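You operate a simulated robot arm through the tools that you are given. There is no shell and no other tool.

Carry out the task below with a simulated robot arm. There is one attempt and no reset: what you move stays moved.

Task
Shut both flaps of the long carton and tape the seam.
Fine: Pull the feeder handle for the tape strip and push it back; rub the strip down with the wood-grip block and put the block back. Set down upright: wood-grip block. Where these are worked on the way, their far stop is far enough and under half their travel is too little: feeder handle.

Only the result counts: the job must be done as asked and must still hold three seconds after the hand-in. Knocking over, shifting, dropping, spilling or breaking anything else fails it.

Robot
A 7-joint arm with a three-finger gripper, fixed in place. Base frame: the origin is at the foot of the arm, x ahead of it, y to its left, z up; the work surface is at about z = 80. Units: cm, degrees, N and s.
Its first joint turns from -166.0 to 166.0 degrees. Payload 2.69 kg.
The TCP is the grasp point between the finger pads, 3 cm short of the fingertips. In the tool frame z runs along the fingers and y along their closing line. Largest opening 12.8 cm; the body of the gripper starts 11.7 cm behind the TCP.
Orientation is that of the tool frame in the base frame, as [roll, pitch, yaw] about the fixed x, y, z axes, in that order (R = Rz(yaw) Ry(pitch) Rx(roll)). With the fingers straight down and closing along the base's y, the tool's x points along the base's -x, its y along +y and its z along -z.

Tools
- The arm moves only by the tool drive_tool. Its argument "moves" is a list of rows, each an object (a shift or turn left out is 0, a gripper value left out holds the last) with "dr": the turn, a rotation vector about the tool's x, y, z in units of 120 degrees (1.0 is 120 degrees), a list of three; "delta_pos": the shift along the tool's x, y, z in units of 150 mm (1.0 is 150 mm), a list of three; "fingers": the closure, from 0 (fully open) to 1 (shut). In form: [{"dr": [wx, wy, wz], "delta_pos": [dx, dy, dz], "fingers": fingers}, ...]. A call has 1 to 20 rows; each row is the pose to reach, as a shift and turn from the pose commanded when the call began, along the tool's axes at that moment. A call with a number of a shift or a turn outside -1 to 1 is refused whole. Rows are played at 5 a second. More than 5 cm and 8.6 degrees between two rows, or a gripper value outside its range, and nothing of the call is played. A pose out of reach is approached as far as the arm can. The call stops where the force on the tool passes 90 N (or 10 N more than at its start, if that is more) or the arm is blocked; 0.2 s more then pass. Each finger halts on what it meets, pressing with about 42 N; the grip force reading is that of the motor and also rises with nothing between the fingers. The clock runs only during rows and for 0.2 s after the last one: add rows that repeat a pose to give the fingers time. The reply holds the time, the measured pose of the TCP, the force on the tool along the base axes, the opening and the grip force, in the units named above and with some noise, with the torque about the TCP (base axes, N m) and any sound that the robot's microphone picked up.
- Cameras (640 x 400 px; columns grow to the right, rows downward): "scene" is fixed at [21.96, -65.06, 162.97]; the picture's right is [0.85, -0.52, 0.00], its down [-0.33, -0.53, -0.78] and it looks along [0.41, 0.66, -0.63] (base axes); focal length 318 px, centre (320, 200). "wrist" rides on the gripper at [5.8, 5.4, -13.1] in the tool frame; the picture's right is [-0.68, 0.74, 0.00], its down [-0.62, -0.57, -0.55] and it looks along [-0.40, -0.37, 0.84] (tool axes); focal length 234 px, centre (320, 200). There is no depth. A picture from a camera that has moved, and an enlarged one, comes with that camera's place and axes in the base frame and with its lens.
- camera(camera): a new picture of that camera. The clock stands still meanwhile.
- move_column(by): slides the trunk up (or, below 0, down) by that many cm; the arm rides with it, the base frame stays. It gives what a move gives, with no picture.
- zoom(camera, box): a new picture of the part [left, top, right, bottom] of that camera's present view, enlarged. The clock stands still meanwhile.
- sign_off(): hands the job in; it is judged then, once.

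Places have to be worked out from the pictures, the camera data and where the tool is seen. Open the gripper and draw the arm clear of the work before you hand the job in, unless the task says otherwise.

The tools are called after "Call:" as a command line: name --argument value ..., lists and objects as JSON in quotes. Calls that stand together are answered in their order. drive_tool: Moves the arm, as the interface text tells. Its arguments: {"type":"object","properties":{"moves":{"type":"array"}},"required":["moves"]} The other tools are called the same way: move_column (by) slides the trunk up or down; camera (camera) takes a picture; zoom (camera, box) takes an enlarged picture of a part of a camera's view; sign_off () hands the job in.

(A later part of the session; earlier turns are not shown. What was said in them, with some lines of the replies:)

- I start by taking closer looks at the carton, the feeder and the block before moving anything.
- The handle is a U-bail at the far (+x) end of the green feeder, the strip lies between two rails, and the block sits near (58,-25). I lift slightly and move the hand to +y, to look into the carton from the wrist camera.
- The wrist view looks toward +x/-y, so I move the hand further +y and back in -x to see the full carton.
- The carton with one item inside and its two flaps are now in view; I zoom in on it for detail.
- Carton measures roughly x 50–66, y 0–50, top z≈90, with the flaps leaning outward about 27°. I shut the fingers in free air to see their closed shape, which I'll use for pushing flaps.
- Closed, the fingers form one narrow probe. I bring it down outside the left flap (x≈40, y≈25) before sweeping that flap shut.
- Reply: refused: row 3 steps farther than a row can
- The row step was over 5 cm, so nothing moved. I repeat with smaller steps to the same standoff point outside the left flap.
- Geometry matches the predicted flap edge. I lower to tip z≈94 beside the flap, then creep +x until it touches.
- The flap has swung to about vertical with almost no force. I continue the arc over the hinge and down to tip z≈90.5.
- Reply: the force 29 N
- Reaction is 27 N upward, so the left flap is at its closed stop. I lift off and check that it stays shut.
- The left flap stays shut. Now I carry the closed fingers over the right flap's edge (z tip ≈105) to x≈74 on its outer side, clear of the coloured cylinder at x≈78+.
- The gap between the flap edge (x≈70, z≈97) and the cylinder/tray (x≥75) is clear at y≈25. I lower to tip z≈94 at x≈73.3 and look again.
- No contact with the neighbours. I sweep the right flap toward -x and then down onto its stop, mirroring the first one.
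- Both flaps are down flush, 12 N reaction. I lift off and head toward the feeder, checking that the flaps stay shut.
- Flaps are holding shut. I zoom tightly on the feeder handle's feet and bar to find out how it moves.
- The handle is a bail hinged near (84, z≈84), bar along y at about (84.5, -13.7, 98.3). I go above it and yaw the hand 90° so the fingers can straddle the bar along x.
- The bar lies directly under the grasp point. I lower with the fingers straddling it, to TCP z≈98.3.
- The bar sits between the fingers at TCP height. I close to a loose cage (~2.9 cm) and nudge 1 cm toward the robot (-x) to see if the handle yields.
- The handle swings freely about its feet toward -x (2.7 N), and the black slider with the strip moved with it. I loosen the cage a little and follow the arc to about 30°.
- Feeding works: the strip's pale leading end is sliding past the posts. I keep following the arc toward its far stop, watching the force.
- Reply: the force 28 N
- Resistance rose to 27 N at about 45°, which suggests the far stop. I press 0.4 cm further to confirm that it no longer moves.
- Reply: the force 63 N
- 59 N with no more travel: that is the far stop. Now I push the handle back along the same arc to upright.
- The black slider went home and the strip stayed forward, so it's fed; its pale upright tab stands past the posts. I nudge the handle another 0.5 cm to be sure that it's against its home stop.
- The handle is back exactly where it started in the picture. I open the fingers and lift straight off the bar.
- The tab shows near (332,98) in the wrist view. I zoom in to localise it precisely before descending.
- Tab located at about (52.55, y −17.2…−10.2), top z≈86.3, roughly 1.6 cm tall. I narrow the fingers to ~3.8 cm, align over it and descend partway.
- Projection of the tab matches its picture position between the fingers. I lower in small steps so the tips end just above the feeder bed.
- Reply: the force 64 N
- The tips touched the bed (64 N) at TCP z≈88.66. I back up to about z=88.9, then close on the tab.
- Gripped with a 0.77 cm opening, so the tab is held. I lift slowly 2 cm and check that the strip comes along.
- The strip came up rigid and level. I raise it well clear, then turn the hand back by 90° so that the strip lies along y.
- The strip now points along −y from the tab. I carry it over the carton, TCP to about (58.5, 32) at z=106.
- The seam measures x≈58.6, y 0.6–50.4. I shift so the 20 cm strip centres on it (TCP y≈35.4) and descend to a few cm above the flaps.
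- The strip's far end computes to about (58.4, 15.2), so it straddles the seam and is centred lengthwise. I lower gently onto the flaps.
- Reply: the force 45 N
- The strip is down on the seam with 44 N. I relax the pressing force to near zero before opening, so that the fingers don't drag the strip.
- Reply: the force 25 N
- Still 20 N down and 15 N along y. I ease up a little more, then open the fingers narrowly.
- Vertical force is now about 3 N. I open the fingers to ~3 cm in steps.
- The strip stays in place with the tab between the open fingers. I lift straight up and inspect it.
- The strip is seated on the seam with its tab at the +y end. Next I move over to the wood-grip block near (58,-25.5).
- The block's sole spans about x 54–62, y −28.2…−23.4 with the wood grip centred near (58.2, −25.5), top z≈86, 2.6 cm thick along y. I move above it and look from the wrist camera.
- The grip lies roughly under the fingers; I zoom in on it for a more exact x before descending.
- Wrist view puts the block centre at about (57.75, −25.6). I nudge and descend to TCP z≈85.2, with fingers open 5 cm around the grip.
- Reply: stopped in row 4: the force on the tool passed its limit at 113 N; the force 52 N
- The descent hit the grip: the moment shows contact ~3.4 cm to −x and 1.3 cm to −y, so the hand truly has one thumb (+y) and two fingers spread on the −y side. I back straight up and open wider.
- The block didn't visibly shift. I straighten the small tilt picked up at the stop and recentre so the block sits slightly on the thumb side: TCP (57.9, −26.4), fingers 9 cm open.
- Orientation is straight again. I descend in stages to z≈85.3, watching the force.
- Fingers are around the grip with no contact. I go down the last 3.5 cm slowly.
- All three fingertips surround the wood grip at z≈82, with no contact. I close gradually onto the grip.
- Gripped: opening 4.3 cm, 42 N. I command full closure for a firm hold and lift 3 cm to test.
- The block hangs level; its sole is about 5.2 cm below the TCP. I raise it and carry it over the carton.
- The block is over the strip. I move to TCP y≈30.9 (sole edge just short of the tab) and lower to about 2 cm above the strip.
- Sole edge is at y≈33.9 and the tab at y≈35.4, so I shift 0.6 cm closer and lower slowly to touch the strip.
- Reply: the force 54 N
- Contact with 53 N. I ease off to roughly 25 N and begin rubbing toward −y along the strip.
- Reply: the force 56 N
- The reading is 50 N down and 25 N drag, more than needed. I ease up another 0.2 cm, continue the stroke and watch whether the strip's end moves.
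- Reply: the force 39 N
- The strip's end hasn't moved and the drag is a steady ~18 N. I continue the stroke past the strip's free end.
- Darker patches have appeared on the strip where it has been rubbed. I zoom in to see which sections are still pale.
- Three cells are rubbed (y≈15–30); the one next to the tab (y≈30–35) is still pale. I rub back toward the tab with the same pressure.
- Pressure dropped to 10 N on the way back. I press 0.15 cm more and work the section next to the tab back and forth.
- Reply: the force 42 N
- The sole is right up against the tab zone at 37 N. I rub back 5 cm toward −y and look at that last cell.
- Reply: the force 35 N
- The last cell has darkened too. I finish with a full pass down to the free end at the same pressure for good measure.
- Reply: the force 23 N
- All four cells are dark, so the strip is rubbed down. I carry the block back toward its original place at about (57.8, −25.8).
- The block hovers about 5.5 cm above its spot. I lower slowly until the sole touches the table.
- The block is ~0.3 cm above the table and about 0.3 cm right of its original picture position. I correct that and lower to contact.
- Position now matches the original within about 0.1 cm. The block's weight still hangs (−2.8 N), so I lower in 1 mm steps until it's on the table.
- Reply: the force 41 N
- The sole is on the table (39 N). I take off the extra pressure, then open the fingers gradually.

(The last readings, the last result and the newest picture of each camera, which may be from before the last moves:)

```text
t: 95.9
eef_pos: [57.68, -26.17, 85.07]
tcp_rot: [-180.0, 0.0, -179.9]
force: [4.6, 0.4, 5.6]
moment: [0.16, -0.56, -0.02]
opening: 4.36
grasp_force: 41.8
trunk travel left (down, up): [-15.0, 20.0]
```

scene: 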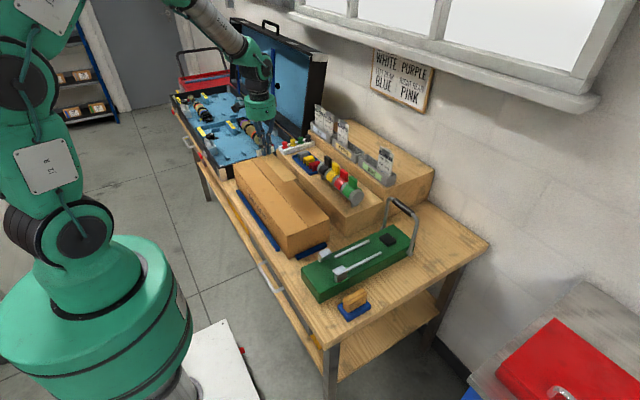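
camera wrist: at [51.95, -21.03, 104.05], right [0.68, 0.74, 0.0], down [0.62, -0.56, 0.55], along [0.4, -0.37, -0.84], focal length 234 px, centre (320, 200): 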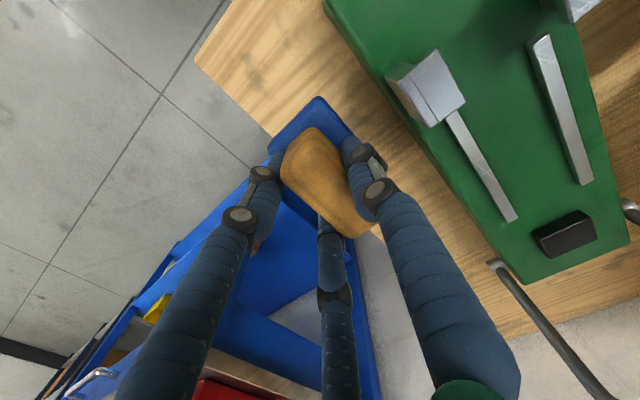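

Only ~6 N remains, so the block is resting on the table. I open step by step to 9 cm, as at the approach.

Call:
drive_tool --moves '[{"fingers": 0.68}, {"fingers": 0.64}, {"fingers": 0.6}, {"fingers": 0.55}, {"fingers": 0.45}, {"fingers": 0.35}, {"fingers": 0.3}, {"fingers": 0.3}]'

Call:
camera --camera "wrist"

Call:
zoom --camera "scene" --box '[320, 270, 390, 330]'

```text
t: 97.7
eef_pos: [57.56, -26.15, 85.13]
tcp_rot: [180.0, 0.1, -179.9]
force: [0.2, 0.1, -0.1]
moment: [0.0, 0.0, 0.0]
opening: 8.97
grasp_force: 0.0
trunk travel left (down, up): [-15.0, 20.0]
```

```text
taken
camera wrist: at [51.78, -21.05, 98.26], right [0.68, 0.74, 0.0], down [0.62, -0.56, 0.55], along [0.4, -0.37, -0.84], focal length 234 px, centre (320, 200)
```

wrist: 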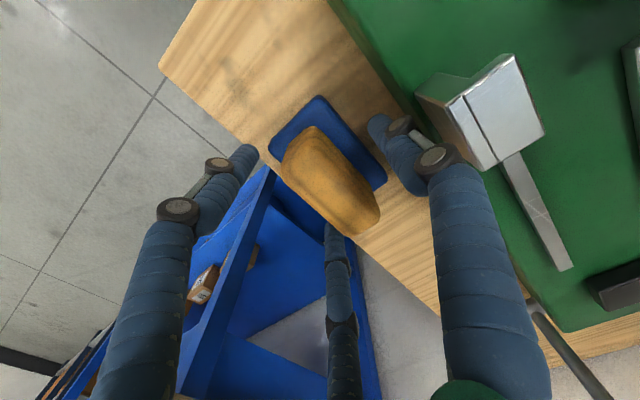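

```text
6.67 times, centred on (355, 300) of scene
camera zoom: at [21.96, -65.06, 162.97], right [0.85, -0.52, 0.0], down [-0.33, -0.53, -0.78], along [0.41, 0.66, -0.63], focal length 2120 px, centre (87, -467)
```

zoom: 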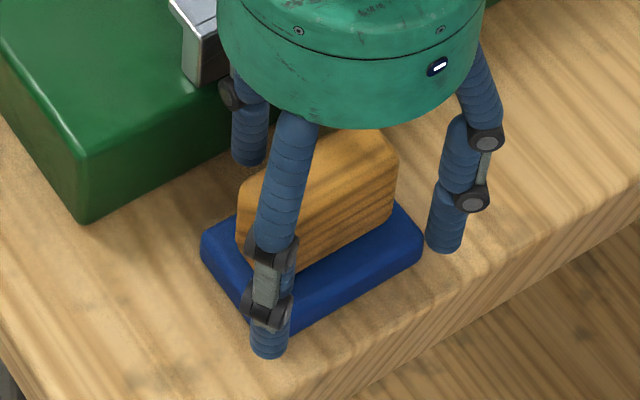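

The block stands upright and free. I lift straight up and draw the arm clear.

Call:
drive_tool --moves '[{"delta_pos": [0, 0, -0.1], "fingers": 0.3}, {"delta_pos": [0, 0, -0.3], "fingers": 0.3}, {"delta_pos": [0, 0, -0.55], "fingers": 0.3}, {"delta_pos": [0, 0, -0.8], "fingers": 0.3}, {"delta_pos": [0, 0, -1.0], "fingers": 0.3}]'

Call:
drive_tool --moves '[{"delta_pos": [0.2, 0, -0.2], "fingers": 0.2}, {"delta_pos": [0.4, 0, -0.4], "fingers": 0.1}, {"delta_pos": [0.6, 0, -0.6], "fingers": 0}, {"delta_pos": [0.8, 0, -0.8], "fingers": 0}, {"delta_pos": [1.0, 0, -0.9], "fingers": 0}]'

Call:
camera --camera "scene"

Call:
zoom --camera "scene" --box '[220, 120, 360, 260]'

Call:
zoom --camera "scene" --box '[290, 190, 430, 330]'

```text
t: 98.9
eef_pos: [57.69, -26.0, 100.16]
tcp_rot: [-179.9, 0.1, -179.9]
force: [0.7, 0.3, -0.4]
moment: [0.01, 0.0, -0.03]
opening: 8.95
grasp_force: 0.1
trunk travel left (down, up): [-15.0, 20.0]
```

```text
t: 100.1
eef_pos: [42.69, -26.09, 113.64]
tcp_rot: [180.0, 0.1, -179.9]
force: [0.5, -1.2, 0.9]
moment: [-0.02, 0.02, 0.0]
opening: 12.8
grasp_force: 0.1
trunk travel left (down, up): [-15.0, 20.0]
```

```text
taken
```

scene: 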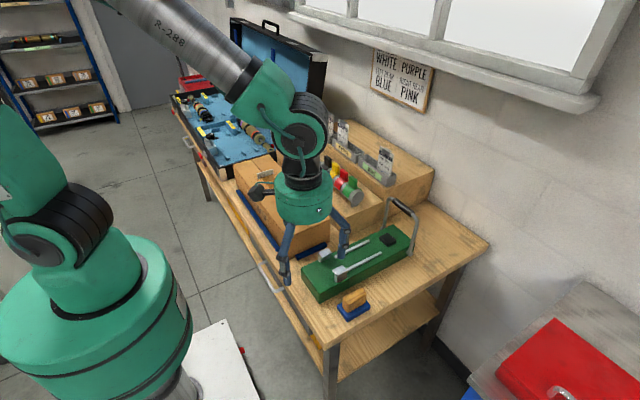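

```text
2.86 times, centred on (290, 190) of scene
camera zoom: at [21.96, -65.06, 162.97], right [0.85, -0.52, 0.0], down [-0.33, -0.53, -0.78], along [0.41, 0.66, -0.63], focal length 909 px, centre (406, 229)
```

zoom: 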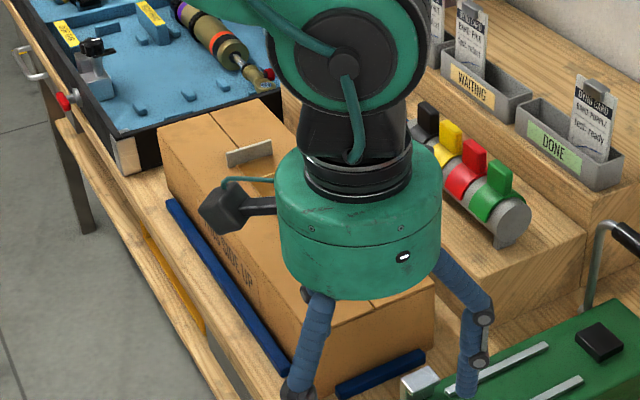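

```text
2.86 times, centred on (360, 260) of scene
camera zoom: at [21.96, -65.06, 162.97], right [0.85, -0.52, 0.0], down [-0.33, -0.53, -0.78], along [0.41, 0.66, -0.63], focal length 909 px, centre (206, 29)
```

zoom: 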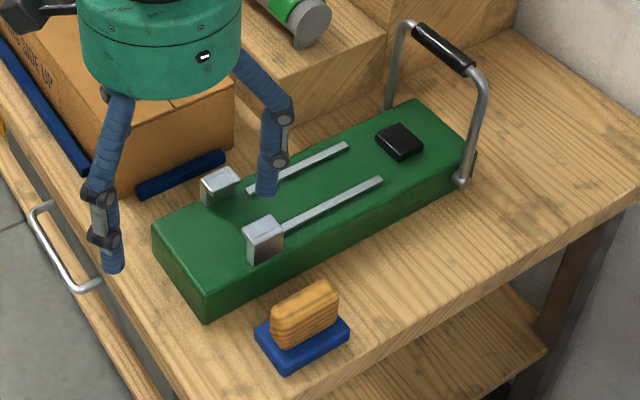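

The block and handle match their initial pictures. I move the hand further away so that the carton is unobstructed for a last check.

Call:
drive_tool --moves '[{"delta_pos": [0.1, -0.2, -0.2], "fingers": 0}, {"delta_pos": [0.2, -0.4, -0.4], "fingers": 0}, {"delta_pos": [0.3, -0.6, -0.6], "fingers": 0}, {"delta_pos": [0.4, -0.8, -0.8], "fingers": 0}, {"delta_pos": [0.5, -0.95, -0.95], "fingers": 0}]'

Call:
camera --camera "scene"

Call:
zoom --camera "scene" --box '[220, 120, 360, 260]'

```text
t: 101.3
eef_pos: [34.73, -40.55, 127.97]
tcp_rot: [180.0, 0.0, -180.0]
force: [-1.1, 0.7, -0.8]
moment: [-0.04, 0.05, -0.01]
opening: 12.79
grasp_force: 0.1
trunk travel left (down, up): [-15.0, 20.0]
```

```text
taken
```

scene: 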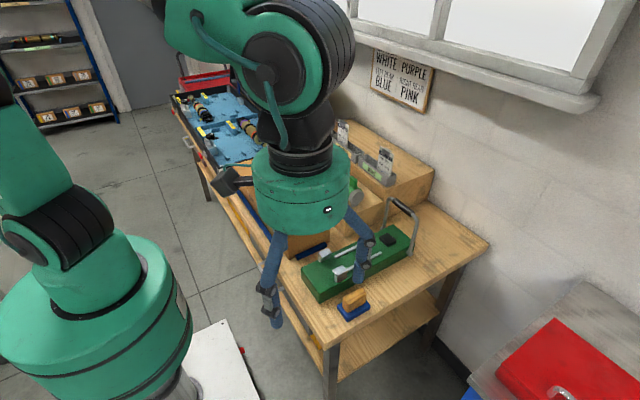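

```text
2.86 times, centred on (290, 190) of scene
camera zoom: at [21.96, -65.06, 162.97], right [0.85, -0.52, 0.0], down [-0.33, -0.53, -0.78], along [0.41, 0.66, -0.63], focal length 909 px, centre (406, 229)
```

zoom: 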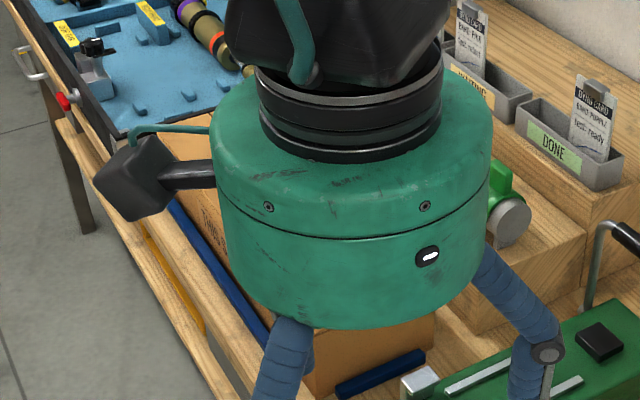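

The hand is now in the camera's line of sight. I swing it round to the +y side, high over the work, to see the carton with both cameras.

Call:
drive_tool --moves '[{"delta_pos": [0, 0.25, 0], "fingers": 0}, {"delta_pos": [0, 0.5, 0], "fingers": 0}, {"delta_pos": [0, 0.75, 0], "fingers": 0}, {"delta_pos": [0, 1.0, 0], "fingers": 0}]'

Call:
drive_tool --moves '[{"delta_pos": [0, 0.25, 0], "fingers": 0}, {"delta_pos": [0, 0.5, 0], "fingers": 0}, {"delta_pos": [0, 0.75, 0], "fingers": 0}, {"delta_pos": [0, 1.0, 0], "fingers": 0}]'

Call:
drive_tool --moves '[{"delta_pos": [0, 0.25, 0], "fingers": 0}, {"delta_pos": [0, 0.5, 0], "fingers": 0}, {"delta_pos": [0, 0.75, 0], "fingers": 0}, {"delta_pos": [0, 1.0, 0], "fingers": 0}]'

Call:
drive_tool --moves '[{"delta_pos": [-0.1, 0.25, 0], "fingers": 0}, {"delta_pos": [-0.2, 0.5, 0], "fingers": 0}, {"delta_pos": [-0.3, 0.75, 0], "fingers": 0}, {"delta_pos": [-0.4, 1.0, 0], "fingers": 0}]'

Call:
drive_tool --moves '[{"delta_pos": [-0.1, 0.25, 0], "fingers": 0}, {"delta_pos": [-0.2, 0.5, 0], "fingers": 0}, {"delta_pos": [-0.3, 0.75, 0], "fingers": 0}, {"delta_pos": [-0.3, 1.0, 0], "fingers": 0}]'

Call:
camera --camera "scene"

Call:
zoom --camera "scene" --box '[220, 120, 360, 260]'

Call:
camera --camera "wrist"

```text
t: 102.3
eef_pos: [34.82, -25.66, 128.12]
tcp_rot: [180.0, 0.0, -179.9]
force: [0.3, 0.1, 0.1]
moment: [0.04, -0.01, 0.02]
opening: 12.79
grasp_force: 0.0
trunk travel left (down, up): [-15.0, 20.0]
```

```text
t: 103.3
eef_pos: [35.08, -10.63, 128.02]
tcp_rot: [179.9, -0.1, -179.9]
force: [0.4, -1.2, -0.4]
moment: [0.01, 0.02, 0.01]
opening: 12.8
grasp_force: 0.0
trunk travel left (down, up): [-15.0, 20.0]
```

```text
t: 104.3
eef_pos: [35.14, 4.61, 127.9]
tcp_rot: [180.0, 0.0, -179.9]
force: [0.4, -0.2, -0.1]
moment: [-0.01, 0.03, -0.01]
opening: 12.82
grasp_force: 0.1
trunk travel left (down, up): [-15.0, 20.0]
```

```text
t: 105.3
eef_pos: [40.81, 19.71, 127.84]
tcp_rot: [179.9, 0.0, -179.9]
force: [0.1, -0.4, 0.0]
moment: [0.02, -0.06, -0.02]
opening: 12.77
grasp_force: 0.2
trunk travel left (down, up): [-15.0, 20.0]
```

```text
t: 106.3
eef_pos: [45.62, 34.51, 127.79]
tcp_rot: [-180.0, 0.1, -179.9]
force: [0.0, -0.7, 0.0]
moment: [0.02, 0.05, 0.01]
opening: 12.8
grasp_force: 0.0
trunk travel left (down, up): [-15.0, 20.0]
```

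```text
taken
```

scene: 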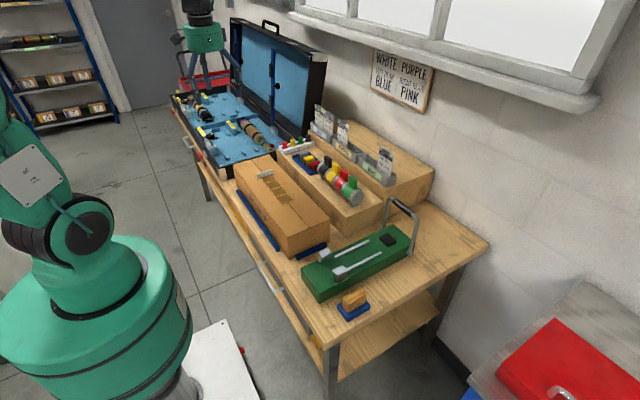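

```text
2.86 times, centred on (290, 190) of scene
camera zoom: at [21.96, -65.06, 162.97], right [0.85, -0.52, 0.0], down [-0.33, -0.53, -0.78], along [0.41, 0.66, -0.63], focal length 909 px, centre (406, 229)
```

zoom: 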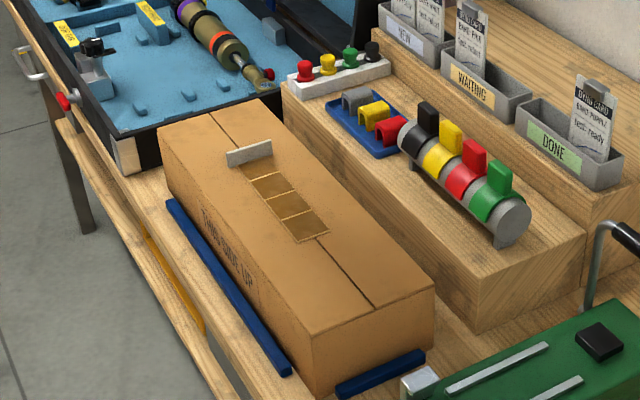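

```text
taken
camera wrist: at [39.78, 39.69, 141.07], right [0.68, 0.74, 0.0], down [0.62, -0.56, 0.55], along [0.4, -0.37, -0.84], focal length 234 px, centre (320, 200)
```

wrist: 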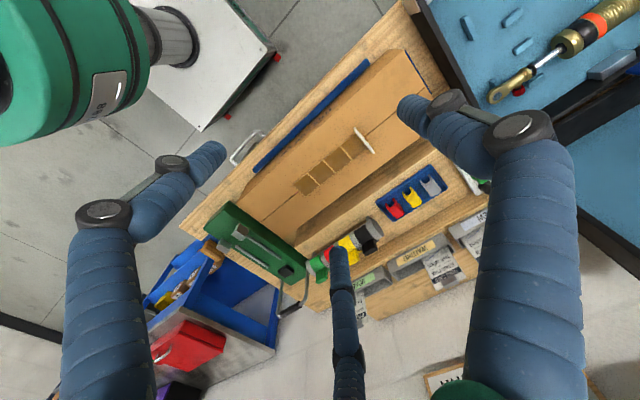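

Everything is in place; I zoom once more on the strip to confirm that all sections are rubbed.

Call:
zoom --camera "wrist" --box '[260, 100, 410, 220]'

Call:
zoom --camera "scene" --box '[245, 155, 315, 215]'

```text
3.33 times, centred on (335, 160) of wrist
camera zoom: at [39.78, 39.69, 141.07], right [0.68, 0.74, 0.0], down [0.62, -0.56, 0.55], along [0.4, -0.37, -0.84], focal length 781 px, centre (270, 333)
```

zoom: 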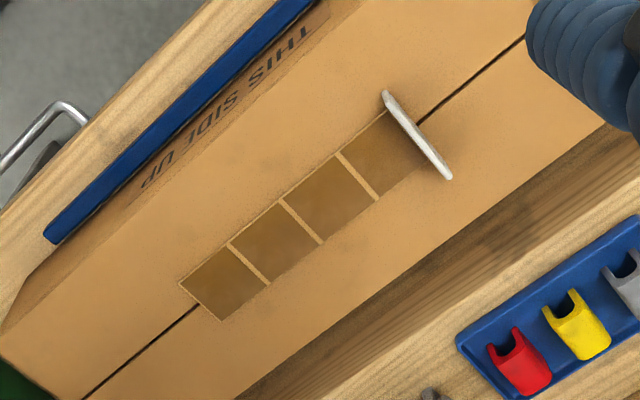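

```text
6.67 times, centred on (280, 185) of scene
camera zoom: at [21.96, -65.06, 162.97], right [0.85, -0.52, 0.0], down [-0.33, -0.53, -0.78], along [0.41, 0.66, -0.63], focal length 2120 px, centre (587, 300)
```

zoom: 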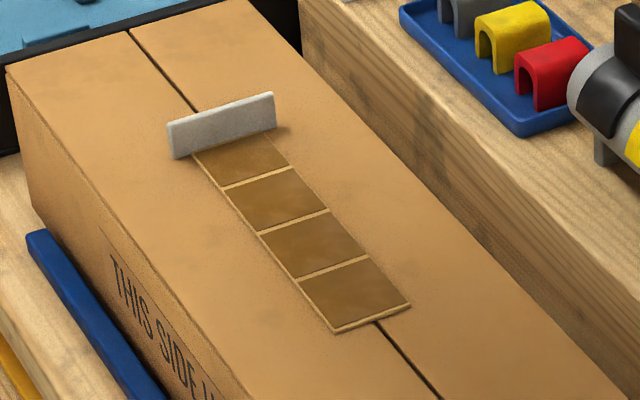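

All four sections of the strip are rubbed down and it sits centred on the seam. Both flaps are flush, the handle is home, the block stands upright in its place, and the gripper is open and clear, so I hand the job in.

Call:
sign_off

```text
The job is handed in.
```

The carton is shut and taped, and the job is handed in. I don't have the verdict on the judging.

- **Flaps:** both are flush, and they stayed down after I lifted off.
- **Tape:** I pulled the feeder handle to its far stop and pushed it back. It matches its starting picture. The strip is about 20 cm long and sits centred on the roughly 50 cm seam.
- **Rubbing:** all four sections of the strip turned dark under the block. Its end tab still stands up at the far end.
- **Block:** it is back upright, within about 0.1 cm of where it started. My first try at gripping it hit the top of the grip with 113 N. The pictures showed no visible shift, and the second try held.
- **Rest of the bench:** nothing else looked moved in the final pictures. The gripper is open and clear of the work.
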